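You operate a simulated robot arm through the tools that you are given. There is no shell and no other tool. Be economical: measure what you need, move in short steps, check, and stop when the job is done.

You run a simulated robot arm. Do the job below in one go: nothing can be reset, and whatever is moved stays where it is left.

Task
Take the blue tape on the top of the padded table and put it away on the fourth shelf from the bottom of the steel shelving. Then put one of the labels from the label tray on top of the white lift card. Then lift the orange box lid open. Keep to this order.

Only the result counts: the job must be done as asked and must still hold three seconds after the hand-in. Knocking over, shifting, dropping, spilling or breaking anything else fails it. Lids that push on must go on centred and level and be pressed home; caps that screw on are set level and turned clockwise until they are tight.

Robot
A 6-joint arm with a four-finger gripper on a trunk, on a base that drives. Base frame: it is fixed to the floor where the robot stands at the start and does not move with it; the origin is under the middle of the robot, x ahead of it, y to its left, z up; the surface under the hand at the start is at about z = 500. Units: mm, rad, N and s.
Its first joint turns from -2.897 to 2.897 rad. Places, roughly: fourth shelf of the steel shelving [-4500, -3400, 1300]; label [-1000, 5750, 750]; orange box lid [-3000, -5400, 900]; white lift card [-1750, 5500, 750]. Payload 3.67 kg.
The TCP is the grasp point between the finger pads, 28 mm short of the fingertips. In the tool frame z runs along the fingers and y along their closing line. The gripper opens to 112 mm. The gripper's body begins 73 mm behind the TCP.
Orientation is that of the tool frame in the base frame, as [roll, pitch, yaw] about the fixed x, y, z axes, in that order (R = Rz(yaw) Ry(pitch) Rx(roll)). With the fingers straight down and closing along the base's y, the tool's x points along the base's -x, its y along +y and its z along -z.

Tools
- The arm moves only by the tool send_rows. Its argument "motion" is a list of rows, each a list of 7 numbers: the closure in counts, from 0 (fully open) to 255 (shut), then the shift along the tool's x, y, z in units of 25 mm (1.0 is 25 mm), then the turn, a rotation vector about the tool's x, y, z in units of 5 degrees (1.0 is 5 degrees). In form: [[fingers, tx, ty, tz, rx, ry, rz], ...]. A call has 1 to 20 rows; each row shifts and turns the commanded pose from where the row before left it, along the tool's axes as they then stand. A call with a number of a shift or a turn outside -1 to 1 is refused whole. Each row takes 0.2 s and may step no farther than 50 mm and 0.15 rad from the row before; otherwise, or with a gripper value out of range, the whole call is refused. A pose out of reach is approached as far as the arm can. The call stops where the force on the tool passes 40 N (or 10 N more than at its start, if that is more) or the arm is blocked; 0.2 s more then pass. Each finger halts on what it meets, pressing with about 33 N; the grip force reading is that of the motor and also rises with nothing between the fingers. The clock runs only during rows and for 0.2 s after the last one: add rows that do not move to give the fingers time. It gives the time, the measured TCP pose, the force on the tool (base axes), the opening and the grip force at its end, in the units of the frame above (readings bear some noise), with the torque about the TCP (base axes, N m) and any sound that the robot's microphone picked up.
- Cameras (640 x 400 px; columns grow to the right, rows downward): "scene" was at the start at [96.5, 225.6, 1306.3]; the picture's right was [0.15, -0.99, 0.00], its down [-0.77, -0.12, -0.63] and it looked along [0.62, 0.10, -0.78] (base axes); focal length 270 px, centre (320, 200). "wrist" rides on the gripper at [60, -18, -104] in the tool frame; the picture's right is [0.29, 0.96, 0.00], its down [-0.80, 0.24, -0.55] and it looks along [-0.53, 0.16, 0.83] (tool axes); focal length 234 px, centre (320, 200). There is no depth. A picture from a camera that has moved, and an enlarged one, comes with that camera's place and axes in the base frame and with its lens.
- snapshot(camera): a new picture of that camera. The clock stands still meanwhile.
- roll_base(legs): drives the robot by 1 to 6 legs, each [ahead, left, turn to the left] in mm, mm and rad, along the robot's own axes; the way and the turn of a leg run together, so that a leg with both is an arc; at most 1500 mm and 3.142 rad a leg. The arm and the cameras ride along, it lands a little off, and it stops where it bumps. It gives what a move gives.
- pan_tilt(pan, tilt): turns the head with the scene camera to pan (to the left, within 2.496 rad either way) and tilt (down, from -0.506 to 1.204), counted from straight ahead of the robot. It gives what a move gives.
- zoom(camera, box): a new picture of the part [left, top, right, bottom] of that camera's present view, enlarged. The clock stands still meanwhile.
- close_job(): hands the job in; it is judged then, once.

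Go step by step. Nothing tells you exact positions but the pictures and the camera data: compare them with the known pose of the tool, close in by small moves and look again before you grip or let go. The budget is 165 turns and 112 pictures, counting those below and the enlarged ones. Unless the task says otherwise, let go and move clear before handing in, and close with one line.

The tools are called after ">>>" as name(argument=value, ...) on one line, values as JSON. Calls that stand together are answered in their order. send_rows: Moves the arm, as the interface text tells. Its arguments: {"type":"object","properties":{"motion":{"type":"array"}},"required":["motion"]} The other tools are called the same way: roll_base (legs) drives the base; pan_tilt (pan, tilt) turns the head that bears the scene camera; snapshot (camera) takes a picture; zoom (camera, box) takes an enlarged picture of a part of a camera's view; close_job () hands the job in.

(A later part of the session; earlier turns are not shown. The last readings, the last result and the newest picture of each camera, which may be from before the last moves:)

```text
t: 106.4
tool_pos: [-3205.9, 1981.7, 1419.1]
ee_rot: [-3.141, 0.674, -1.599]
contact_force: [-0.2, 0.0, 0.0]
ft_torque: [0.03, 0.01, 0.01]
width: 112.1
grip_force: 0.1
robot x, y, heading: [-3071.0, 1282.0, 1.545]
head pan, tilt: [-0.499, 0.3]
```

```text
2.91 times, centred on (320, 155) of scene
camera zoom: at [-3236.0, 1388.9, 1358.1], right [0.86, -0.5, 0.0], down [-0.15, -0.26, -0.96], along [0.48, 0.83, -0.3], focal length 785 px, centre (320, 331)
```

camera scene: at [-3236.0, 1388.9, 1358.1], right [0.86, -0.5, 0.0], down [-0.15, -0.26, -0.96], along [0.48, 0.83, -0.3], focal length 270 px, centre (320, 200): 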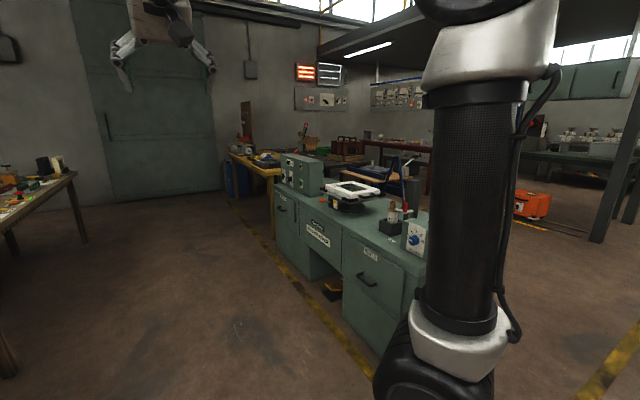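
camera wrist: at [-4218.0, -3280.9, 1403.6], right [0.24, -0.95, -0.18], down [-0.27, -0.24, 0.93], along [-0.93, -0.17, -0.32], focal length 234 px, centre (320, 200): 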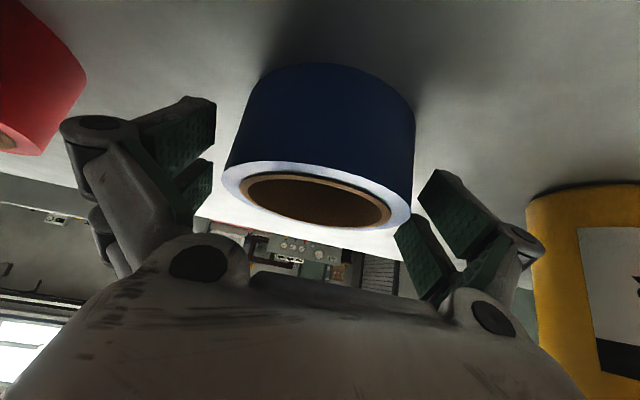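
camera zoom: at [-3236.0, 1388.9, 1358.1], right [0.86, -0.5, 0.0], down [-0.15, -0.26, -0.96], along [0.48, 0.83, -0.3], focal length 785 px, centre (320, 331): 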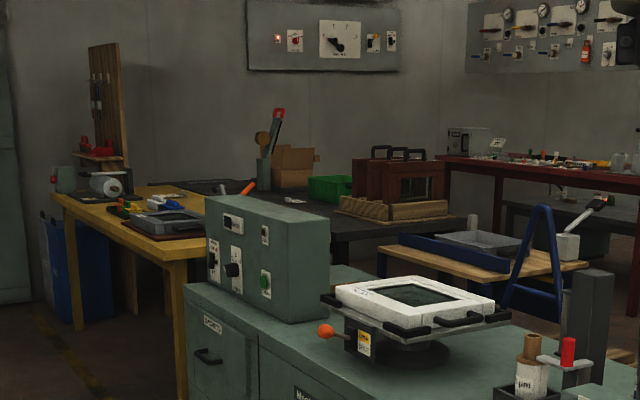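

The white/blue item on the yellow bench looks like the lift card, and the label tray should be on the black bench by the cardboard box. I'll drive nearer.

>>> roll_base(legs=[[1500, 0, 0], [1500, 0, 0]])

>>> pan_tilt(pan=-0.9, tilt=0.4)

>>> snapshot(camera="scene")

```text
t: 121.0
tool_pos: [-3092.1, 5004.2, 1419.3]
ee_rot: [-3.141, 0.674, -1.624]
contact_force: [0.2, -0.4, -0.1]
ft_torque: [0.02, 0.03, 0.01]
width: 112.1
grip_force: 0.1
robot x, y, heading: [-2972.7, 4300.7, 1.525]
head pan, tilt: [-0.499, 0.3]
```

```text
t: 121.8
tool_pos: [-3092.0, 5005.0, 1419.7]
ee_rot: [-3.141, 0.674, -1.623]
contact_force: [0.5, 0.1, 0.1]
ft_torque: [-0.02, -0.02, 0.02]
width: 112.1
grip_force: 0.0
robot x, y, heading: [-2972.7, 4304.5, 1.521]
head pan, tilt: [-0.901, 0.4]
```

```text
73 pictures are left
camera scene: at [-3109.9, 4386.8, 1348.8], right [0.58, -0.81, 0.0], down [-0.32, -0.23, -0.92], along [0.75, 0.53, -0.39], focal length 270 px, centre (320, 200)
```

scene: 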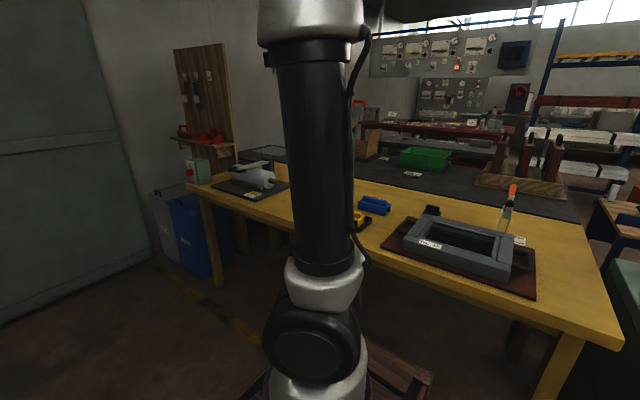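

The arm blocks the view here. I'll turn to face the bench and shift along it so the camera sees the card and label areas.

>>> roll_base(legs=[[0, 0, -1.52], [0, 900, 0]])

>>> pan_tilt(pan=0.1, tilt=0.45)

>>> snapshot(camera="scene")

```text
t: 130.2
tool_pos: [-2304.5, 5370.1, 1419.8]
ee_rot: [-3.141, 0.673, -3.117]
contact_force: [0.4, 0.2, -0.1]
ft_torque: [0.02, -0.02, 0.0]
width: 112.1
grip_force: 0.1
robot x, y, heading: [-2996.9, 5200.1, 0.024]
head pan, tilt: [-0.901, 0.4]
```

```text
t: 131.4
tool_pos: [-2304.0, 5369.9, 1419.4]
ee_rot: [3.14, 0.672, -3.116]
contact_force: [-0.7, 0.5, -0.1]
ft_torque: [0.04, 0.0, 0.02]
width: 112.2
grip_force: 0.1
robot x, y, heading: [-2995.2, 5196.3, 0.029]
head pan, tilt: [0.099, 0.45]
```

```text
72 pictures are left
camera scene: at [-2888.1, 5422.9, 1344.1], right [0.12, -0.99, 0.0], down [-0.43, -0.05, -0.9], along [0.89, 0.11, -0.44], focal length 270 px, centre (320, 200)
```

scene: 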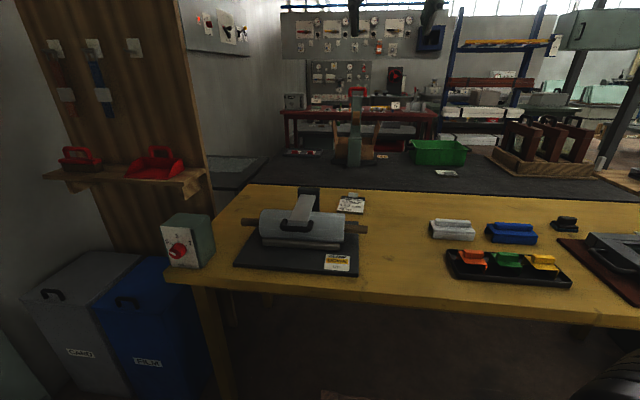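

A white paper with a clip lies near (352, 203) and a small tray at (303, 152) on the black bench. Zooming on both.

>>> zoom(camera="scene", box=[260, 130, 400, 220])

>>> zoom(camera="scene", box=[220, 170, 380, 280])

```text
4.44 times, centred on (330, 175) of scene
camera zoom: at [-2888.1, 5422.9, 1344.1], right [0.12, -0.99, 0.0], down [-0.43, -0.05, -0.9], along [0.89, 0.11, -0.44], focal length 1199 px, centre (276, 311)
```

zoom: 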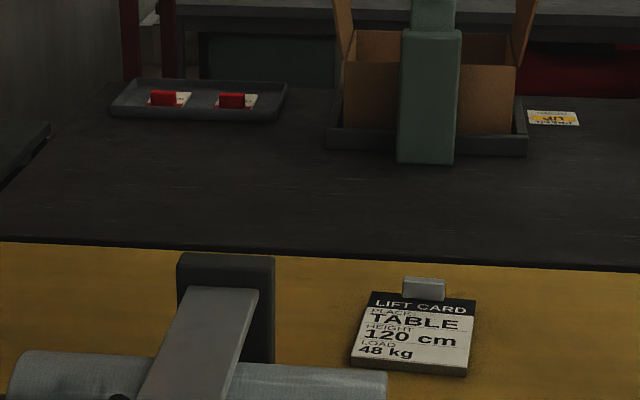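

```text
3.64 times, centred on (300, 225) of scene
camera zoom: at [-2888.1, 5422.9, 1344.1], right [0.12, -0.99, 0.0], down [-0.43, -0.05, -0.9], along [0.89, 0.11, -0.44], focal length 981 px, centre (393, 109)
```

zoom: 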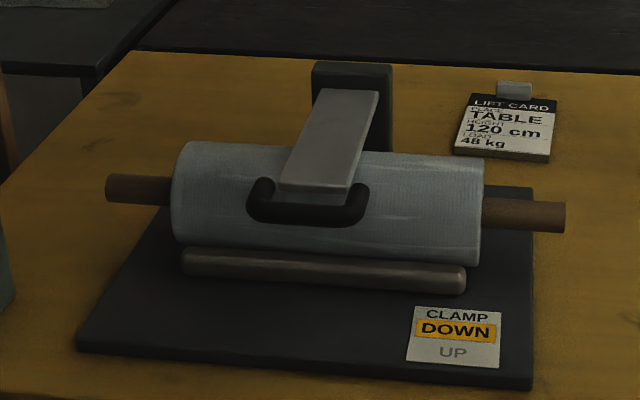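

I see the LIFT CARD near (-1760, 5418) and the label tray with two red-gripped labels near (-896, 5740) and (-896, 5863), at the far side of the black bench. They must be reached from the aisle east of it, so I'll go back south and around.

>>> roll_base(legs=[[0, 0, -0.027], [0, -1500, 0], [0, -1500, 0], [0, -750, 0]])

>>> pan_tilt(pan=0.0, tilt=0.45)

>>> snapshot(camera="scene")

```text
t: 150.0
tool_pos: [-2321.8, 1594.6, 1419.2]
ee_rot: [3.14, 0.674, -3.139]
contact_force: [0.2, 0.0, -0.5]
ft_torque: [-0.06, 0.01, 0.02]
width: 112.1
grip_force: 0.0
robot x, y, heading: [-3019.5, 1437.4, 0.01]
head pan, tilt: [0.099, 0.45]
```

```text
t: 150.6
tool_pos: [-2321.8, 1596.1, 1418.5]
ee_rot: [3.14, 0.675, -3.139]
contact_force: [-0.3, -0.5, 0.0]
ft_torque: [0.0, 0.03, 0.02]
width: 111.9
grip_force: 0.1
robot x, y, heading: [-3016.5, 1441.1, 0.004]
head pan, tilt: [0.0, 0.45]
```

```text
69 pictures are left
camera scene: at [-2903.0, 1651.9, 1344.1], right [0.01, -1.0, 0.0], down [-0.44, 0.0, -0.9], along [0.9, 0.0, -0.44], focal length 270 px, centre (320, 200)
```

scene: 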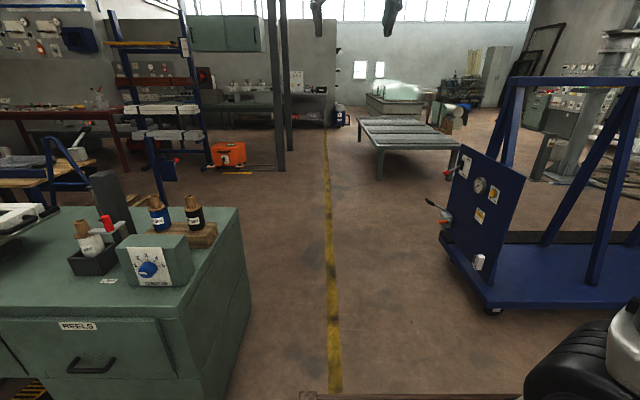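

The gap (y about 1050 to 2080) is wide enough. I'll centre, drive east to x about -370, turn to face -x, then look up the aisle.

>>> roll_base(legs=[[0, 115, 0], [1400, 0, 0], [1240, 0, 0], [0, 0, 3.135]])

>>> pan_tilt(pan=-1.3, tilt=0.4)

>>> snapshot(camera="scene")

```text
t: 171.4
tool_pos: [-1116.2, 1420.6, 1420.0]
ee_rot: [-3.141, 0.673, -0.046]
contact_force: [1.0, -0.1, -0.4]
ft_torque: [0.0, 0.03, 0.0]
width: 111.8
grip_force: 0.1
robot x, y, heading: [-417.0, 1542.3, 3.095]
head pan, tilt: [0.0, 0.45]
```

```text
t: 172.8
tool_pos: [-1116.0, 1420.0, 1418.8]
ee_rot: [-3.141, 0.675, -0.044]
contact_force: [-0.3, -0.7, 0.3]
ft_torque: [0.02, 0.0, -0.01]
width: 111.8
grip_force: 0.0
robot x, y, heading: [-412.9, 1547.3, 3.098]
head pan, tilt: [-1.3, 0.4]
```

```text
68 pictures are left
camera scene: at [-464.6, 1419.6, 1348.8], right [0.97, 0.22, 0.0], down [0.09, -0.38, -0.92], along [-0.21, 0.9, -0.39], focal length 270 px, centre (320, 200)
```

scene: 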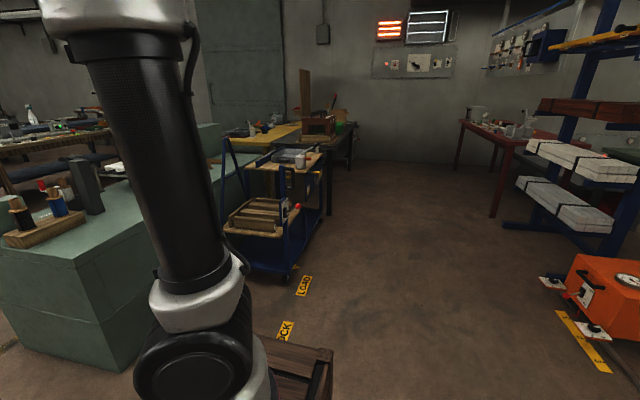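

The aisle is open and wide (red bench at x about 800). Moving sideways up it to y about 5600, then lowering my gaze at the tray.

>>> roll_base(legs=[[0, 0, 0.043], [0, -1500, 0], [0, -1500, 0], [0, -1050, 0]])

>>> pan_tilt(pan=-0.3, tilt=0.75)

>>> snapshot(camera="scene")

```text
t: 192.6
tool_pos: [-1164.2, 5397.2, 1419.0]
ee_rot: [-3.14, 0.675, 0.036]
contact_force: [-0.1, -0.1, 0.4]
ft_torque: [-0.04, -0.02, -0.02]
width: 112.1
grip_force: 0.1
robot x, y, heading: [-476.4, 5578.4, -3.107]
head pan, tilt: [-1.3, 0.4]
```

```text
t: 193.9
tool_pos: [-1165.1, 5396.6, 1419.1]
ee_rot: [3.141, 0.674, 0.034]
contact_force: [0.2, -0.1, -0.3]
ft_torque: [0.01, 0.03, -0.01]
width: 112.3
grip_force: 0.1
robot x, y, heading: [-477.0, 5578.8, -3.104]
head pan, tilt: [-0.3, 0.75]
```

```text
67 pictures are left
camera scene: at [-566.3, 5382.7, 1317.7], right [0.26, 0.96, 0.0], down [0.66, -0.18, -0.73], along [-0.71, 0.19, -0.68], focal length 270 px, centre (320, 200)
```

scene: 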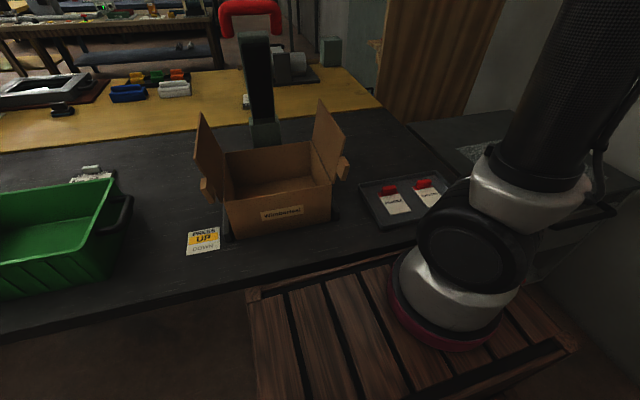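

Tray is in view: red handles near (-1138, 5758) and (-1134, 5885). Zooming to see the handles' shape and direction.

>>> zoom(camera="scene", box=[345, 160, 455, 235])

```text
5.33 times, centred on (400, 198) of scene
camera zoom: at [-566.3, 5382.7, 1317.7], right [0.26, 0.96, 0.0], down [0.66, -0.18, -0.73], along [-0.71, 0.19, -0.68], focal length 1439 px, centre (-107, 213)
```

zoom: 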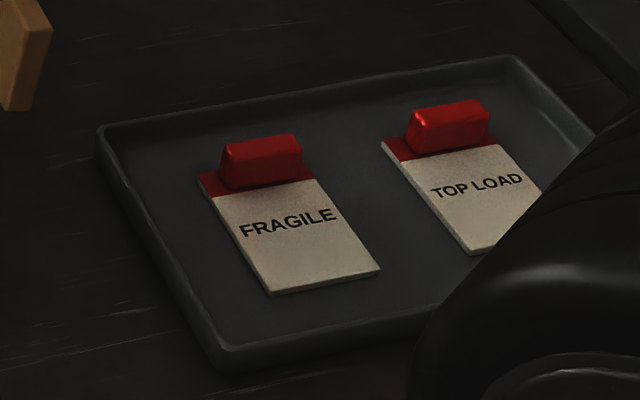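

Each label is about 65×100 mm with a red ridge along y at its far end, so the fingers must close along x. I'll straighten the tool to vertical while sliding toward label 1.

>>> send_rows(motion=[[0, 0, -1, 0, 0, 0.965, 0], [0, 0, -1, 0, 0, 0.965, 0], [0, 0, -1, 0, 0, 0.965, 0], [0, 0, -1, 0, 0, 0.965, 0], [0, 0, -1, 0, 0, 0.965, 0], [0, 0, -1, 0, 0, 0.965, 0], [0, 0, -1, 0, 0, 0.965, 0], [0, 0, -1, 0, 0, 0.965, 0], [0, 0, -1, 0, 0, 0, 0], [0, 0, -1, 0, 0, 0, 0], [0, 0, -1, 0, 0, 0, 0], [0, 0, -1, 0, 0, 0, 0], [0, 0, -1, 0, 0, 0, 0], [0, 0, -1, 0, 0, 0, 0]])

>>> send_rows(motion=[[0, 0, 0, 0.8, 0, 0, -1], [0, 0, 0, 0.8, 0, 0, -1], [0, 0, 0, 0.8, 0, 0, -1], [0, 0, 0, 0.8, 0, 0, -1], [0, 0, 0, 0.8, 0, 0, -1], [0, 0, 0, 0.8, 0, 0, -1], [0, 0, 0, 0.8, 0, 0, -1], [0, 0, 0, 0.8, 0, 0, -1], [0, 0, 0, 0.8, 0, 0, -1], [0, 0, 0, 0.8, 0, 0, -1], [0, 0, 0, 0.8, 0, 0, -1], [0, 0, 0, 0.8, 0, 0, -1], [0, 0, 0, 0.8, 0, 0, -1], [0, 0, 0, 0.8, 0, 0, -1], [0, 0, 0, 0.8, 0, 0, -1], [0, 0, 0, 0.8, 0, 0, -1], [0, 0, 0, 0.8, 0, 0, -1], [0, 0, 0, 0.8, 0, 0, -1], [0, 0, 0, 0, 0, 0, 0]])

>>> snapshot(camera="wrist")

```text
t: 196.9
tool_pos: [-1093.9, 5558.4, 1448.2]
ee_rot: [-2.912, 0.135, -0.011]
contact_force: [-1.2, 0.4, 0.8]
ft_torque: [0.03, -0.06, 0.0]
width: 112.0
grip_force: 0.1
out of reach, approached as far as the arm can: row 1, 2, 3, 4, 5, 6, 7, 8, 11, 12, 13, 14
robot x, y, heading: [-475.6, 5578.9, -3.104]
head pan, tilt: [-0.3, 0.75]
```

```text
t: 200.9
tool_pos: [-804.6, 5327.2, 955.7]
ee_rot: [-2.904, -0.223, 1.409]
contact_force: [0.5, -0.2, 0.2]
ft_torque: [0.01, 0.03, -0.03]
width: 111.8
grip_force: 0.0
out of reach, approached as far as the arm can: row 1, 2, 3, 4, 5, 6, 7, 8, 9, 10, 11, 12, 13, 14, 15, 16, 17, 18
robot x, y, heading: [-473.4, 5577.0, -3.108]
head pan, tilt: [-0.3, 0.75]
```

```text
65 pictures are left
camera wrist: at [-791.5, 5360.8, 1071.5], right [0.97, 0.18, -0.16], down [0.22, -0.93, 0.29], along [-0.09, -0.32, -0.94], focal length 234 px, centre (320, 200)
```

wrist: 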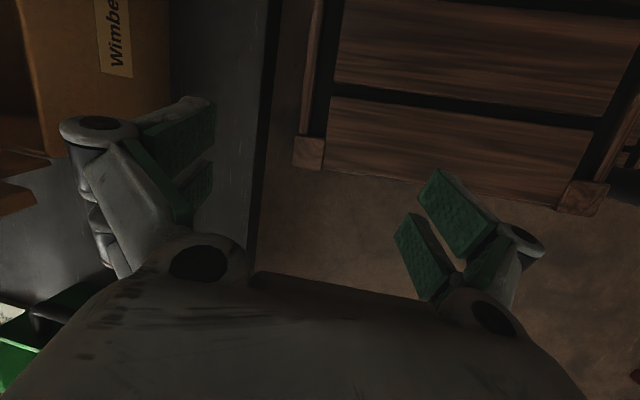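

The arm drifted badly because those poses were out of reach. I'll send a null row to see where the command stands, and look at the scene.

>>> send_rows(motion=[[0, 0, 0, 0, 0, 0, 0]])

>>> snapshot(camera="scene")

```text
t: 201.3
tool_pos: [-805.2, 5327.0, 956.3]
ee_rot: [-2.903, -0.223, 1.407]
contact_force: [-0.1, 0.9, 0.4]
ft_torque: [-0.02, -0.02, -0.03]
width: 111.9
grip_force: 0.0
robot x, y, heading: [-473.2, 5577.7, -3.104]
head pan, tilt: [-0.3, 0.75]
```

```text
64 pictures are left
camera scene: at [-566.3, 5382.6, 1317.7], right [0.26, 0.97, 0.0], down [0.66, -0.18, -0.73], along [-0.71, 0.19, -0.68], focal length 270 px, centre (320, 200)
```

scene: 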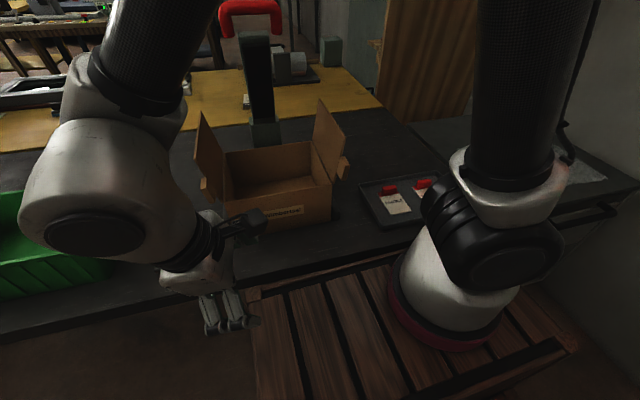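

The command resets to the reached pose, so I'll back the base into the aisle for free space and rebuild a good vertical pose there.

>>> roll_base(legs=[[-350, 0, 0]])

>>> send_rows(motion=[[0, 0, -1, 0, 0, 0, 0], [0, 0, -1, 0, 0, 0, 0], [0, 0, -1, 0, 0, 0, 0], [0, 0, -1, 0, 0, 0, 0], [0, 0, -1, 0, -0.9, -0.87, 0], [0, 0, -1, 0, -0.9, -0.87, 0], [0, 0, -1, 0, -0.9, -0.87, 0], [0, 0, -1, 0, 0, 0, 0], [0, 0, -1, 0, 0, 0, 0], [0, 0, -1, 0, 0, 0, 0], [0, 0, 0, 0, 0, 0, 0]])

```text
t: 203.6
tool_pos: [-453.8, 5338.1, 955.6]
ee_rot: [-2.905, -0.221, 1.414]
contact_force: [-0.3, 0.2, -0.2]
ft_torque: [-0.05, 0.02, -0.04]
width: 111.9
grip_force: 0.1
robot x, y, heading: [-125.8, 5590.6, -3.102]
head pan, tilt: [-0.3, 0.75]
```

```text
t: 205.9
tool_pos: [-505.9, 5354.5, 881.8]
ee_rot: [-2.946, -0.076, 1.393]
contact_force: [10.2, 4.1, 20.2]
ft_torque: [-0.48, -1.4, 0.52]
width: 112.4
grip_force: 0.6
out of reach, approached as far as the arm can: row 1, 2, 3, 4, 5, 6, 7, 8, 9, 10
robot x, y, heading: [-124.8, 5591.2, -3.102]
head pan, tilt: [-0.3, 0.75]
stopped in row 11: the force on the tool passed its limit at 48 N (the readings are from after the stop); the commanded pose is now the measured one
```

The fingers touched the robot's own trunk. Moving straight up and looking.

>>> send_rows(motion=[[0, 0, 0, -1, 0, 0, 0], [0, 0, 0, -1, 0, 0, 0], [0, 0, 0, -1, 0, 0, 0], [0, 0, 0, -1, 0, 0, 0], [0, 0, 0, -1, 0, 0, 0], [0, 0, 0, -1, 0, 0, 0], [0, 0, 0, 0, 0, 0, 0]])

>>> snapshot(camera="scene")

```text
t: 207.5
tool_pos: [-446.4, 5333.9, 1000.3]
ee_rot: [-2.923, -0.074, 1.392]
contact_force: [-0.9, -0.6, 0.5]
ft_torque: [-0.01, 0.0, 0.01]
width: 111.9
grip_force: 0.0
out of reach, approached as far as the arm can: row 1, 2, 3, 4, 5, 6
robot x, y, heading: [-124.5, 5588.9, -3.103]
head pan, tilt: [-0.3, 0.75]
```

```text
63 pictures are left
camera scene: at [-215.0, 5395.4, 1317.7], right [0.26, 0.97, 0.0], down [0.66, -0.18, -0.73], along [-0.71, 0.19, -0.68], focal length 270 px, centre (320, 200)
```

scene: 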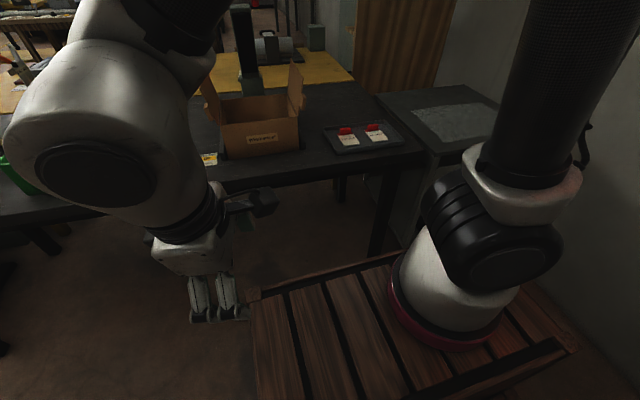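

The arm seems to sit at a limit after that yaw. I'll rotate back the other way to regain a well-conditioned pose.

>>> send_rows(motion=[[0, 0, 0, -0.3, 0, 0, 1], [0, 0, 0, -0.3, 0, 0, 1], [0, 0, 0, -0.3, 0, 0, 1], [0, 0, 0, -0.3, 0, 0, 1], [0, 0, 0, 0, 0, 0, 1], [0, 0, 0, 0, 0, 0, 1], [0, 0, 0, 0, 0, 0, 1], [0, 0, 0, 0, 0, 0, 1], [0, 0, 0, 0, 0, 0, 1], [0, 0, 0, 0, 0, 0, 1], [0, 0, 0, 0, 0, 0, 0]])

```text
t: 209.9
tool_pos: [-463.9, 5342.6, 989.8]
ee_rot: [-2.951, 0.108, 0.535]
contact_force: [0.4, -0.4, 0.7]
ft_torque: [0.0, 0.0, 0.05]
width: 112.1
grip_force: 0.0
out of reach, approached as far as the arm can: row 1, 2, 3, 4, 5, 6, 7
robot x, y, heading: [-125.0, 5587.2, -3.101]
head pan, tilt: [-0.3, 0.75]
```

Rows are reachable again. Now moving forward, away from the trunk.

>>> send_rows(motion=[[0, -0.86, -0.51, 0, 0, 0, 0], [0, -0.86, -0.51, 0, 0, 0, 0], [0, -0.86, -0.51, 0, 0, 0, 0], [0, -0.86, -0.51, 0, 0, 0, 0], [0, -0.86, -0.51, 0, 0, 0, 0], [0, -0.86, -0.51, 0, 0, 0, 0], [0, -0.86, -0.51, 0, 0, 0, 0], [0, -0.86, -0.51, 0, 0, 0, 0], [0, 0, 0, 0, 0, 0, 0]])

```text
t: 211.9
tool_pos: [-658.5, 5341.7, 1024.5]
ee_rot: [-2.945, 0.103, 0.536]
contact_force: [0.0, -0.2, 0.6]
ft_torque: [0.0, 0.02, -0.03]
width: 112.0
grip_force: 0.2
out of reach, approached as far as the arm can: row 8
robot x, y, heading: [-125.1, 5593.4, -3.102]
head pan, tilt: [-0.3, 0.75]
```

Straightening the tool and descending to a more comfortable height.

>>> send_rows(motion=[[0, 0, 0, 1, 0, 0, 0], [0, 0, 0, 1, 0, 0, 0], [0, -0.43, -0.25, 1, -0.75, 0.39, 0], [0, -0.43, -0.25, 1, -0.75, 0.39, 0], [0, -0.43, -0.25, 1, -0.75, 0.39, 0], [0, 0, 0, 0, 0, 0, 0]])

```text
t: 213.3
tool_pos: [-697.4, 5365.2, 876.7]
ee_rot: [-3.017, 0.073, 0.531]
contact_force: [-0.8, 0.0, 1.0]
ft_torque: [-0.01, 0.03, -0.02]
width: 112.1
grip_force: 0.1
out of reach, approached as far as the arm can: row 3, 4, 5
robot x, y, heading: [-124.3, 5587.8, -3.102]
head pan, tilt: [-0.3, 0.75]
```

Still limited in orientation, so the yaw direction is the culprit. I'll unwind yaw fully, then straighten.

>>> send_rows(motion=[[0, 0, 0, 0, 0, 0, 1], [0, 0, 0, 0, 0, 0, 1], [0, 0, 0, 0, 0, 0, 1], [0, 0, 0, 0, 0, 0, 1], [0, 0, 0, 0, 0, 0, 1], [0, 0, 0, 0, 0, 0, 1], [0, 0, 0, 0, 0, 0, 0]])

>>> snapshot(camera="scene")

```text
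t: 214.9
tool_pos: [-699.0, 5364.2, 878.7]
ee_rot: [-3.067, 0.122, 0.007]
contact_force: [0.0, 0.1, -0.5]
ft_torque: [0.0, 0.03, 0.0]
width: 112.0
grip_force: 0.0
robot x, y, heading: [-127.2, 5589.2, -3.103]
head pan, tilt: [-0.3, 0.75]
```

```text
62 pictures are left
camera scene: at [-215.0, 5395.4, 1317.7], right [0.26, 0.97, 0.0], down [0.66, -0.18, -0.73], along [-0.71, 0.19, -0.68], focal length 270 px, centre (320, 200)
```

scene: 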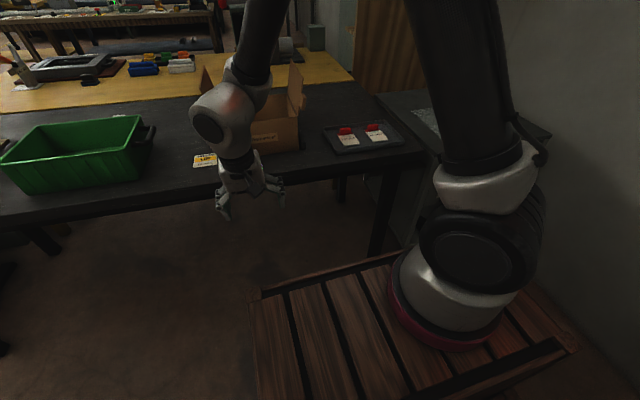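

Back to a healthy pose. Straighten and slide right in front of the tray, staying clear of the table edge.

>>> send_rows(motion=[[0, 0, -1, 0, -0.43, 0.7, 0], [0, 0, -1, 0, -0.43, 0.7, 0], [0, 0, -1, 0, 0, 0, 0], [0, 0, -1, 0, 0, 0, 0], [0, 0, -1, 0, 0, 0, 0], [0, 0, -1, 0, 0, 0, 0], [0, 0, -1, 0, 0, 0, 0], [0, 0, -1, 0, 0, 0, 0], [0, 0, -1, 0, 0, 0, 0], [0, 0, -1, 0, 0, 0, 0], [0, 0, -1, 0, 0, 0, 0], [0, 0, 0, 0, 0, 0, 0]])

```text
t: 217.5
tool_pos: [-701.2, 5633.6, 866.1]
ee_rot: [-3.069, 0.094, 0.007]
contact_force: [-1.1, 0.4, -0.4]
ft_torque: [-0.01, 0.0, -0.03]
width: 111.9
grip_force: 0.0
out of reach, approached as far as the arm can: row 1, 2, 10, 11
robot x, y, heading: [-125.8, 5592.0, -3.101]
head pan, tilt: [-0.3, 0.75]
```

Now I understand: the arm's own axis sits about (220, -60) in the robot frame, and I was inside its near limit. Moving outward restores reach; then straighten.

>>> send_rows(motion=[[0, -1, 0, 0, 0, 0, 0], [0, -1, 0, 0, 0, 0, 0], [0, -1, 0, 0, 0, 0, 0], [0, -1, 0, 0, 0, 0, 0], [0, -1, 0, 0, 0, 0, 0], [0, -1, 0, 0, 0, 0, 0], [0, 0, -1, 0, -0.43, 0.6, 0], [0, 0, -1, 0, -0.43, 0.6, 0], [0, 0, -1, 0, 0, 0, 0], [0, 0, -1, 0, 0, 0, 0], [0, 0, -0.8, 0, 0, 0, 0], [0, 0, 0, 0, 0, 0, 0]])

```text
t: 220.1
tool_pos: [-690.2, 5649.1, 829.1]
ee_rot: [-3.088, 0.024, 0.002]
contact_force: [0.7, -0.4, 0.0]
ft_torque: [-0.01, 0.05, -0.01]
width: 112.2
grip_force: 0.1
out of reach, approached as far as the arm can: row 1, 2, 3, 4, 5, 6, 7, 8, 9, 10, 11
robot x, y, heading: [-123.8, 5590.8, -3.105]
head pan, tilt: [-0.3, 0.75]
```

Forward is refused, so some joint must be at a limit. Let me look at the arm's configuration.

>>> snapshot(camera="scene")

>>> pan_tilt(pan=-0.5, tilt=0.2)

>>> snapshot(camera="scene")

```text
61 pictures are left
camera scene: at [-215.0, 5395.5, 1317.7], right [0.26, 0.97, 0.0], down [0.66, -0.18, -0.73], along [-0.71, 0.19, -0.68], focal length 270 px, centre (320, 200)
```

scene: 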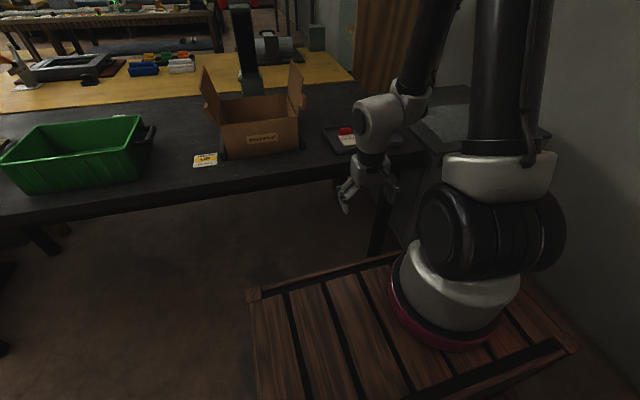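

```text
t: 221.0
tool_pos: [-691.6, 5649.2, 828.7]
ee_rot: [-3.088, 0.023, 0.002]
contact_force: [-0.9, 0.6, 0.3]
ft_torque: [0.0, -0.02, 0.0]
width: 112.0
grip_force: 0.1
robot x, y, heading: [-126.3, 5590.0, -3.106]
head pan, tilt: [-0.499, 0.201]
```

```text
60 pictures are left
camera scene: at [-218.5, 5415.5, 1367.3], right [0.44, 0.9, 0.0], down [0.18, -0.09, -0.98], along [-0.88, 0.43, -0.2], focal length 270 px, centre (320, 200)
```

scene: 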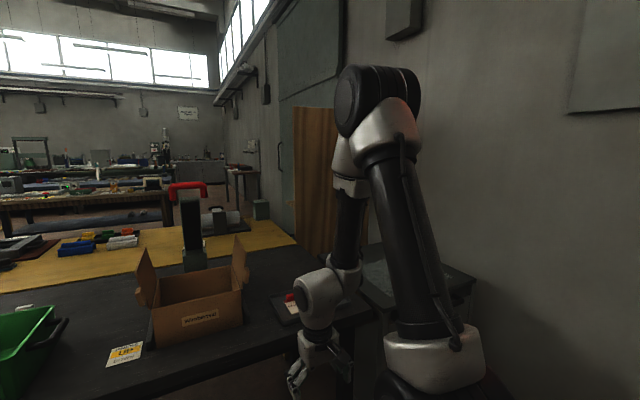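

The arm looks normal but folded close. Testing: go lower, then outward, in few rows.

>>> send_rows(motion=[[0, 0, 0, 1, 0, 0, 0], [0, 0, 0, 1, 0, 0, 0], [0, 0, 0, 1, 0, 0, 0], [0, -0.5, 0, 0, 0, 0, 0], [0, -0.5, 0, 0, 0, 0, 0], [0, -0.5, 0, 0, 0, 0, 0], [0, 0, 0, 0, 0, 0, 0]])

```text
t: 222.6
tool_pos: [-731.5, 5653.1, 755.4]
ee_rot: [-3.088, 0.023, 0.002]
contact_force: [-0.5, -0.6, 0.6]
ft_torque: [-0.01, 0.0, -0.01]
width: 112.2
grip_force: 0.1
robot x, y, heading: [-122.2, 5588.6, -3.101]
head pan, tilt: [-0.499, 0.201]
```

That works: height near the trunk is the limit. Move outward, straighten the small roll error, then raise gradually.

>>> send_rows(motion=[[0, -1, 0, 0, -0.3, 0.26, 0], [0, -1, 0, 0, -0.3, 0, 0], [0, -1, 0, 0, 0, 0, 0], [0, -1, 0, 0, 0, 0, 0], [0, -1, 0, 0, 0, 0, 0], [0, 0, 0, -1, 0, 0, 0], [0, 0, 0, -1, 0, 0, 0], [0, 0, 0, -1, 0, 0, 0], [0, 0, 0, -1, 0, 0, 0], [0, 0, 0, 0, 0, 0, 0]])

```text
t: 224.8
tool_pos: [-785.5, 5666.8, 793.2]
ee_rot: [-3.066, 0.018, 0.0]
contact_force: [1.2, 0.3, -0.2]
ft_torque: [-0.01, 0.01, 0.01]
width: 111.9
grip_force: 0.0
out of reach, approached as far as the arm can: row 2, 3, 4, 5, 6, 7, 8, 9
robot x, y, heading: [-124.7, 5592.5, -3.099]
head pan, tilt: [-0.499, 0.201]
```

The evidence points to the last wrist joint being at its limit in the -rz direction. So I'll yaw the other way (+rz), which should free everything.

>>> send_rows(motion=[[0, 0, 0, 0, 0, 0, 1], [0, 0, 0, 0, 0, 0, 1], [0, 0, 0, 0, 0, 0, 1], [0, 0, 0, 0, 0, 0, 1], [0, 0, 0, 0, 0, 0, 1], [0, 0, 0, 0, 0, 0, 1], [0, 0, 0, 0, 0, 0, 1], [0, 0, 0, 0, 0, 0, 1], [0, 0, 0, 0, 0, 0, 1], [0, 0, 0, 0, 0, 0, 1], [0, 0, 0, 0, 0, 0, 1], [0, 0, 0, 0, 0, 0, 1], [0, 0, 0, 0, 0, 0, 1], [0, 0, 0, 0, 0, 0, 1], [0, 0, 0, 0, 0, 0, 1], [0, 0, 0, 0, 0, 0, 1], [0, 0, 0, 0, 0, 0, 1], [0, 0, 0, 0, 0, 0, 1], [0, 0, 0, 0, 0, 0, 0]])

```text
t: 228.8
tool_pos: [-775.3, 5666.9, 777.5]
ee_rot: [3.126, 0.062, -1.573]
contact_force: [0.0, 0.2, 0.0]
ft_torque: [0.02, -0.07, -0.05]
width: 112.0
grip_force: 0.0
out of reach, approached as far as the arm can: row 1, 2, 3
robot x, y, heading: [-124.2, 5587.5, -3.101]
head pan, tilt: [-0.499, 0.201]
```

Freed. Now tool y points forward (-X) and tool x points to -Y. Straighten, raise to about 880, align with label 1 in y.

>>> send_rows(motion=[[0, -0.9, 0.5, -0.5, 0.18, 0.71, 0], [0, -0.9, 0.5, -1, 0, 0, 0], [0, -0.9, 0.5, -1, 0, 0, 0], [0, -0.9, 0.5, -1, 0, 0, 0], [0, 0, 0.5, -1, 0, 0, 0], [0, 0, 1, 0, 0, 0, 0], [0, 0, 1, 0, 0, 0, 0], [0, 0, 0, 0, 0, 0, 0]])

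>>> snapshot(camera="wrist")

>>> pan_tilt(pan=-0.3, tilt=0.6)

>>> snapshot(camera="scene")

```text
t: 230.6
tool_pos: [-830.8, 5742.6, 817.9]
ee_rot: [3.128, 0.117, -1.573]
contact_force: [-0.9, -0.1, 0.2]
ft_torque: [-0.01, -0.01, 0.0]
width: 111.9
grip_force: 0.1
out of reach, approached as far as the arm can: row 1, 2, 3, 4, 5, 6, 7
robot x, y, heading: [-124.8, 5589.4, -3.101]
head pan, tilt: [-0.499, 0.201]
```

```text
59 pictures are left
camera wrist: at [-812.1, 5670.9, 912.4], right [-0.96, -0.29, -0.02], down [-0.23, 0.73, 0.65], along [-0.17, 0.62, -0.76], focal length 234 px, centre (320, 200)
```

wrist: 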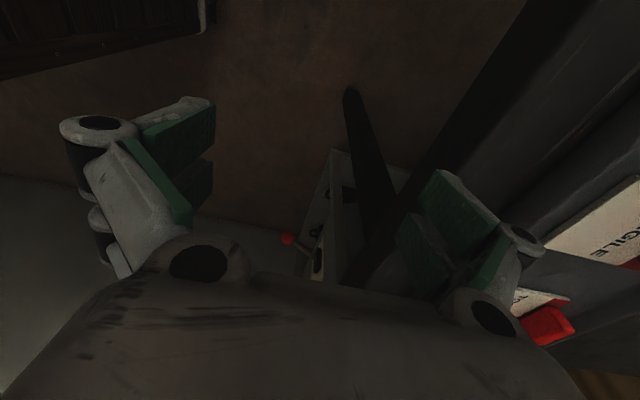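

```text
t: 231.5
tool_pos: [-831.3, 5742.5, 816.1]
ee_rot: [3.128, 0.117, -1.573]
contact_force: [0.4, 0.0, -0.3]
ft_torque: [0.01, -0.02, 0.01]
width: 111.8
grip_force: 0.0
robot x, y, heading: [-124.3, 5588.7, -3.097]
head pan, tilt: [-0.3, 0.6]
```

```text
58 pictures are left
camera scene: at [-220.4, 5397.0, 1330.7], right [0.26, 0.97, 0.0], down [0.55, -0.15, -0.83], along [-0.8, 0.21, -0.56], focal length 270 px, centre (320, 200)
```

scene: 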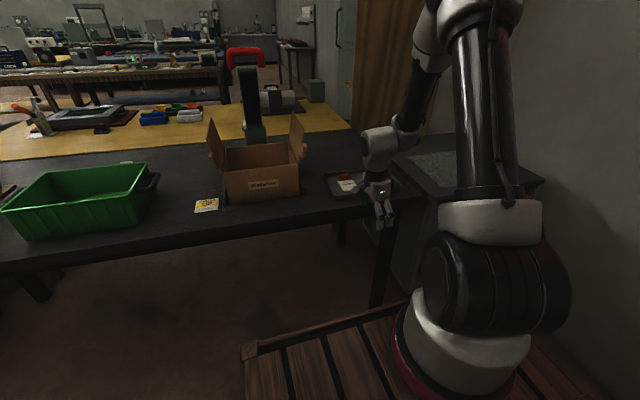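

The tool leans the same way regardless of yaw, so the first joint must be unable to swing further right: targets have to lie left of the robot's axis. I'll move the arm left, straighten, then shift the base right instead.

>>> send_rows(motion=[[0, 1, 0, 0, 0, 0, 0], [0, 1, 0, 0, 0, 0, 0], [0, 1, 0, 0, 0, 0, 0], [0, 1, 0, 0, 0, 0, 0], [0, 1, 0, 0, 0, 0, 0], [0, 1, 0, 0, 0, 0, 0], [0, 1, 0, 0, 0.08, 0.67, 0], [0, 1, 0, 0, 0.08, 0.67, 0], [0, 1, 0, 0, 0, 0, 0], [0, 1, 0, 0, 0, 0, 0], [0, 1, 0, -0.5, 0, 0, 0], [0, 1, 0, -0.5, 0, 0, 0], [0, 1, 0, -0.5, 0, 0, 0], [0, 0, 0, 0, 0, 0, 0]])

```text
t: 234.5
tool_pos: [-760.7, 5443.2, 760.0]
ee_rot: [3.083, 0.05, -1.574]
contact_force: [0.2, -0.8, 0.1]
ft_torque: [-0.01, -0.05, -0.03]
width: 111.8
grip_force: 0.1
out of reach, approached as far as the arm can: row 1, 2, 3, 4, 6, 7, 8, 9, 10, 11, 12, 13
robot x, y, heading: [-125.6, 5589.5, -3.102]
head pan, tilt: [-0.3, 0.6]
```

Still constrained. I'll return the arm to its start-like pose relative to the robot and compare the configuration with the first picture.

>>> send_rows(motion=[[0, 0.5, -0.5, 0, 0.2, 0.2, -1], [0, 0, 0, 0, 0.2, 0.2, -1], [0, 0, 0, 0, 0, 0, -1], [0, 0, 0, 0, 0, 0, -1], [0, 0, 0, 0, 0, 0, -1], [0, 0, 0, 0, 0, 0, -1], [0, 0, 0, 0, 0, 0, -1], [0, 0, 0, 0, 0, 0, -1], [0, 0, 0, 0, 0, 0, -1], [0, 0, 0, 0, 0, 0, -1], [0, 0, 0, 0, 0, 0, -1], [0, 0, 0, 0, 0, 0, -1], [0, 0, 0, 0, 0, 0, -1], [0, 0, 0, 0, 0, 0, -1], [0, 0, 0, 0, 0, 0, -1], [0, 0, 0, 0, 0, 0, -1], [0, 0, 0, 0, 0, 0, -1], [0, 0, 0, 0, 0, 0, -0.5], [0, 0, 0, 0, 0, 0, 0]])

>>> pan_tilt(pan=0.154, tilt=0.894)

>>> snapshot(camera="scene")

```text
t: 238.5
tool_pos: [-721.7, 5447.9, 729.7]
ee_rot: [-3.116, 0.028, -0.043]
contact_force: [-0.3, -0.3, -1.0]
ft_torque: [0.03, 0.0, -0.04]
width: 112.1
grip_force: 0.0
out of reach, approached as far as the arm can: row 1, 2, 3, 4, 5
robot x, y, heading: [-127.8, 5594.1, -3.099]
head pan, tilt: [-0.3, 0.6]
```

```text
t: 239.4
tool_pos: [-720.9, 5447.5, 729.0]
ee_rot: [-3.118, 0.028, -0.045]
contact_force: [-0.4, 0.2, 0.3]
ft_torque: [0.03, -0.01, -0.01]
width: 112.0
grip_force: 0.0
robot x, y, heading: [-126.2, 5588.4, -3.099]
head pan, tilt: [0.154, 0.894]
```

```text
57 pictures are left
camera scene: at [-209.4, 5359.6, 1306.4], right [-0.19, 0.98, 0.0], down [0.76, 0.15, -0.63], along [-0.62, -0.12, -0.78], focal length 270 px, centre (320, 200)
```

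scene: 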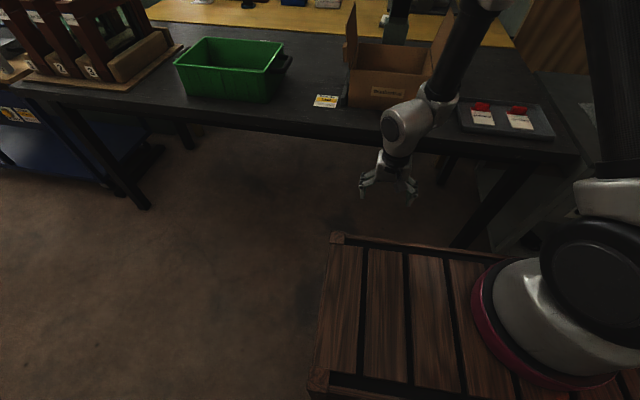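

Configuration looks the same as at the start. Testing an outward move at this height.

>>> send_rows(motion=[[0, 0, 0.3, 0, -0.2, 0.25, 0], [0, -1, 0, 0, 0, 0, 0], [0, -1, 0, 0, 0, 0, 0], [0, -1, 0, 0, 0, 0, 0], [0, 0, 0, 0, 0, 0, 0]])

```text
t: 240.6
tool_pos: [-773.8, 5456.6, 705.2]
ee_rot: [-3.108, 0.038, -0.044]
contact_force: [-0.6, 0.8, -0.7]
ft_torque: [-0.01, 0.0, 0.01]
width: 112.2
grip_force: 0.0
out of reach, approached as far as the arm can: row 1, 2, 3, 4
robot x, y, heading: [-124.1, 5587.7, -3.104]
head pan, tilt: [0.154, 0.894]
```

Untilted poses here keep hitting limits, while the forward-tilted pose worked everywhere. The ridge can also be gripped by its ends (about 50 mm along y) with the tilted tool, so I'll go back to the tilt.

>>> send_rows(motion=[[0, 0, 0, 0, 0, -1, 0], [0, 0, 0, 0, 0, -1, 0], [0, 0, 0, 0, 0, -1, 0], [0, 0, 0, 0, 0, -1, 0], [0, 0, 0, 0, 0, -1, 0], [0, 0, 0, 0, 0, -1, 0], [0, 0, 0, 0, 0, -1, 0], [0, 0, 0, 0, 0, 0, 0]])

```text
t: 242.4
tool_pos: [-773.1, 5455.2, 707.1]
ee_rot: [-3.098, 0.646, -0.018]
contact_force: [-0.3, 0.0, -0.3]
ft_torque: [0.04, 0.01, 0.04]
width: 112.0
grip_force: 0.0
robot x, y, heading: [-124.4, 5592.0, -3.103]
head pan, tilt: [0.154, 0.894]
```

Unflagged. Squaring up roll/yaw and raising 200 mm.

>>> send_rows(motion=[[0, -0.6, 0, -0.8, -0.32, 0, -0.08], [0, -0.6, 0, -0.8, -0.32, 0, -0.08], [0, -0.6, 0, -0.8, 0, 0, 0], [0, -0.6, 0, -0.8, 0, 0, 0], [0, -0.6, 0, -0.8, 0, 0, 0], [0, -0.6, 0, -0.8, 0, 0, 0], [0, -0.6, 0, -0.8, 0, 0, 0], [0, -0.6, 0, -0.8, 0, 0, 0], [0, 0, 0, 0, 0, 0, 0]])

```text
t: 244.4
tool_pos: [-772.3, 5456.4, 907.4]
ee_rot: [3.138, 0.645, 0.0]
contact_force: [0.6, -0.2, 0.9]
ft_torque: [0.02, -0.04, 0.0]
width: 112.1
grip_force: 0.0
robot x, y, heading: [-124.4, 5590.3, -3.105]
head pan, tilt: [0.154, 0.894]
```

Fully reachable: the tool simply needs its forward tilt. Now shift the base right by 300 mm so the gripper lines up with label 1, then look.

>>> roll_base(legs=[[0, -300, 0]])

>>> send_rows(motion=[[80, 0, 0, 0, 0, 0, 0], [80, -0.8, 0, 0.6, 0, 0, 0], [80, -0.8, 0, 0.6, 0, 0, 0], [80, -0.8, 0, 0.6, 0, 0, 0], [80, -0.8, 0, 0.6, 0, 0, 0], [80, 0, 0, 0, 0, 0, 0]])

>>> snapshot(camera="wrist")

>>> snapshot(camera="scene")

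```text
t: 246.5
tool_pos: [-785.0, 5760.2, 906.2]
ee_rot: [3.14, 0.646, -0.003]
contact_force: [-0.1, -0.1, 0.3]
ft_torque: [0.01, 0.01, 0.04]
width: 112.0
grip_force: 0.0
robot x, y, heading: [-140.0, 5894.7, -3.1]
head pan, tilt: [0.154, 0.894]
```

```text
t: 247.9
tool_pos: [-886.3, 5758.9, 907.8]
ee_rot: [3.138, 0.646, -0.001]
contact_force: [-0.8, -0.2, 0.5]
ft_torque: [0.03, 0.01, 0.01]
width: 76.5
grip_force: 0.0
robot x, y, heading: [-132.6, 5892.5, -3.104]
head pan, tilt: [0.154, 0.894]
```

```text
56 pictures are left
camera wrist: at [-774.9, 5777.1, 954.6], right [0.23, -0.96, -0.17], down [-0.3, -0.24, 0.92], along [-0.93, -0.16, -0.34], focal length 234 px, centre (320, 200)
```

wrist: 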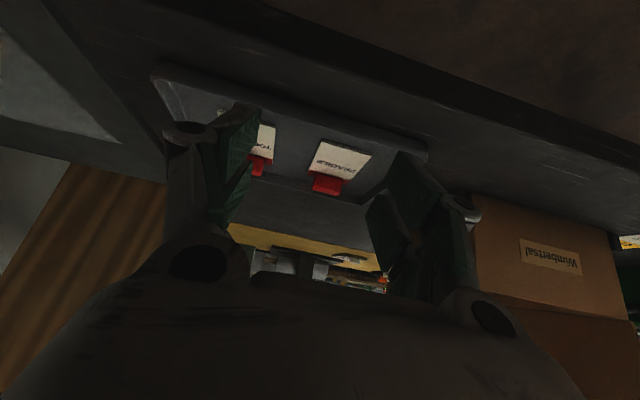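

```text
55 pictures are left
camera scene: at [-221.8, 5661.5, 1306.3], right [-0.19, 0.98, 0.0], down [0.77, 0.15, -0.63], along [-0.61, -0.12, -0.78], focal length 270 px, centre (320, 200)
```

scene: 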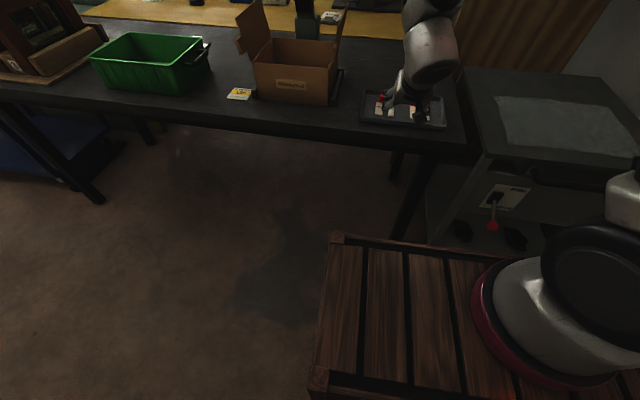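

Good view from the wrist. Zoom to locate label 1's ridge.

>>> zoom(camera="wrist", box=[220, 110, 420, 235])

```text
3.20 times, centred on (320, 172) of wrist
camera zoom: at [-774.9, 5777.1, 954.6], right [0.23, -0.96, -0.17], down [-0.3, -0.24, 0.92], along [-0.93, -0.16, -0.34], focal length 749 px, centre (320, 288)
```

zoom: 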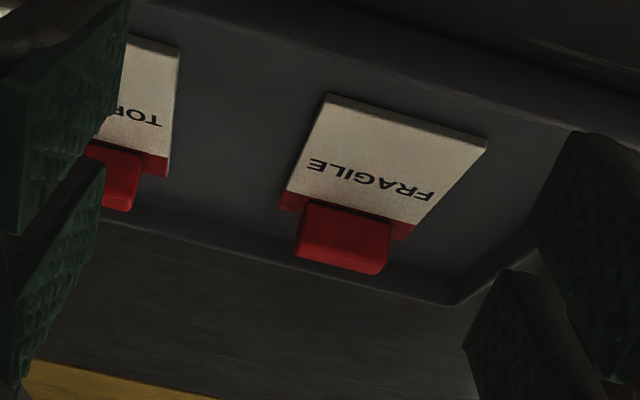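

Triangulating gives the ridge at about (-1082, 5719, 821), 41 mm long, so this bench top is near z 800. I'll bring the base forward 150 mm and the arm left 40 mm, then re-measure.

>>> roll_base(legs=[[150, 0, 0]])

>>> send_rows(motion=[[80, 0, 0.8, 0, 0, 0, 0], [80, 0, 0.6, 0, 0, 0, 0], [80, 0, 0, 0, 0, 0, 0]])

>>> snapshot(camera="wrist")

```text
t: 249.2
tool_pos: [-1038.2, 5752.9, 906.8]
ee_rot: [3.141, 0.646, -0.003]
contact_force: [-0.4, -0.8, -0.5]
ft_torque: [-0.01, 0.05, -0.04]
width: 76.8
grip_force: 0.0
robot x, y, heading: [-288.5, 5884.3, -3.105]
head pan, tilt: [0.154, 0.894]
```

```text
t: 250.0
tool_pos: [-1036.3, 5719.9, 909.1]
ee_rot: [3.14, 0.646, -0.004]
contact_force: [-0.5, -0.1, 0.4]
ft_torque: [-0.02, -0.01, 0.0]
width: 76.8
grip_force: 0.1
robot x, y, heading: [-287.9, 5887.3, -3.106]
head pan, tilt: [0.154, 0.894]
```

```text
53 pictures are left
camera wrist: at [-926.6, 5737.5, 955.4], right [0.23, -0.96, -0.17], down [-0.3, -0.24, 0.92], along [-0.93, -0.16, -0.35], focal length 234 px, centre (320, 200)
```

wrist: 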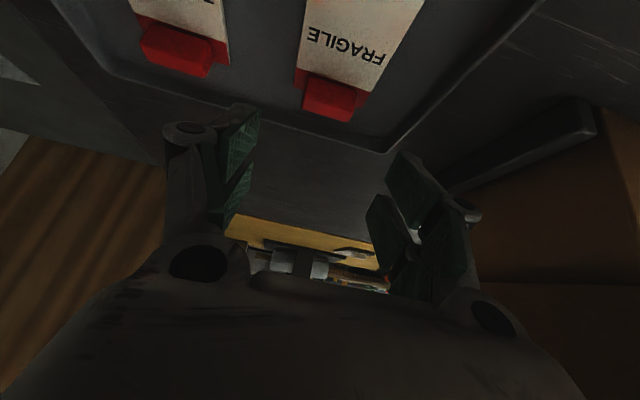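

The ridge is dead ahead (y 5718). Descending two-thirds along the tool axis and checking.

>>> send_rows(motion=[[80, 0.22, 0, 0.97, 0, 0, 0], [80, 0.22, 0, 0.97, 0, 0, 0], [80, 0.1, 0, 0.5, 0, 0, 0], [80, 0, 0, 0, 0, 0, 0]])

>>> snapshot(camera="wrist")

>>> zoom(camera="scene", box=[340, 60, 470, 140])

```text
t: 251.0
tool_pos: [-1064.1, 5719.2, 850.9]
ee_rot: [3.14, 0.645, -0.003]
contact_force: [-0.5, 0.3, 0.3]
ft_torque: [-0.02, -0.01, -0.01]
width: 77.0
grip_force: 0.0
robot x, y, heading: [-289.5, 5884.0, -3.105]
head pan, tilt: [0.154, 0.894]
```

```text
52 pictures are left
camera wrist: at [-952.4, 5736.7, 898.5], right [0.23, -0.96, -0.17], down [-0.3, -0.24, 0.92], along [-0.93, -0.16, -0.34], focal length 234 px, centre (320, 200)
```

wrist: 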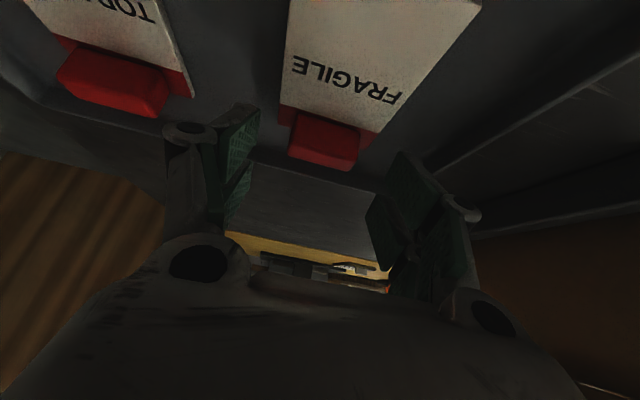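

```text
4.92 times, centred on (405, 100) of scene
camera zoom: at [-373.5, 5655.9, 1306.3], right [-0.19, 0.98, 0.0], down [0.77, 0.15, -0.63], along [-0.62, -0.12, -0.78], focal length 1328 px, centre (-98, 692)
```

zoom: 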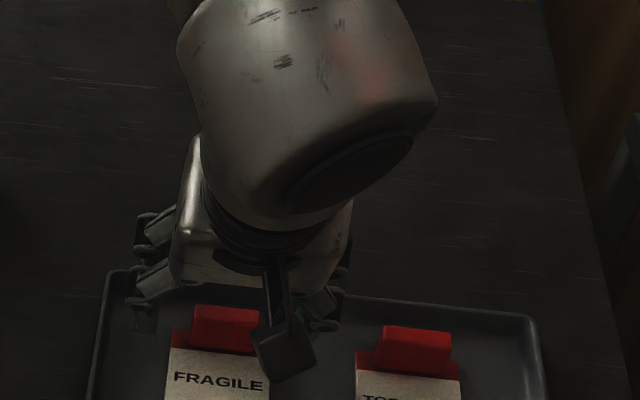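

Aligned: ridge face at x about -1069, y 5720. Lowering 9 mm and closing on the ridge ends.

>>> send_rows(motion=[[80, 0.22, 0, 0.29, 0, 0, 0], [80, 0, 0, 0, 0, 0, 0], [140, 0, 0, 0, 0, 0, 0], [255, 0, 0, 0, 0, 0, 0], [255, 0, 0, 0, 0, 0, 0], [255, 0, 0, 0, 0, 0, 0]])

>>> snapshot(camera="wrist")

```text
t: 252.4
tool_pos: [-1062.4, 5719.9, 842.8]
ee_rot: [3.141, 0.647, -0.003]
contact_force: [0.3, 0.6, 3.9]
ft_torque: [0.0, -0.03, 0.02]
width: 58.3
grip_force: 32.8
robot x, y, heading: [-288.8, 5885.4, -3.104]
head pan, tilt: [0.154, 0.894]
```

```text
50 pictures are left
camera wrist: at [-952.3, 5737.2, 889.3], right [0.23, -0.96, -0.17], down [-0.3, -0.24, 0.92], along [-0.93, -0.16, -0.34], focal length 234 px, centre (320, 200)
```

wrist: 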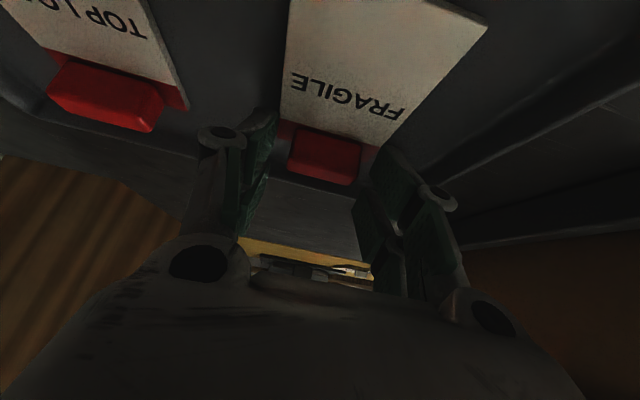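

It closed at 58 mm on the label's plate edges rather than the ridge. I'll open, raise 7 mm, and re-grip.

>>> send_rows(motion=[[80, 0, 0, 0, 0, 0, 0], [80, 0, 0, 0, 0, 0, 0], [80, -0.17, 0, -0.22, 0, 0, 0], [80, 0, 0, 0, 0, 0, 0], [140, 0, 0, 0, 0, 0, 0], [255, 0, 0, 0, 0, 0, 0], [255, 0, 0, 0, 0, 0, 0], [255, 0, 0, 0, 0, 0, 0]])

>>> snapshot(camera="wrist")

```text
t: 254.2
tool_pos: [-1063.1, 5719.5, 849.1]
ee_rot: [3.14, 0.646, -0.004]
contact_force: [-0.1, -0.5, 0.3]
ft_torque: [-0.02, -0.01, -0.01]
width: 38.9
grip_force: 33.3
robot x, y, heading: [-286.8, 5886.8, -3.106]
head pan, tilt: [0.154, 0.894]
```

```text
49 pictures are left
camera wrist: at [-952.5, 5737.5, 895.9], right [0.23, -0.96, -0.17], down [-0.3, -0.24, 0.92], along [-0.93, -0.16, -0.34], focal length 234 px, centre (320, 200)
```

wrist: 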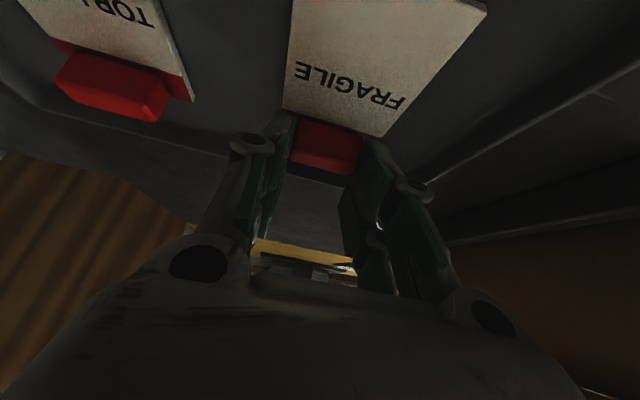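

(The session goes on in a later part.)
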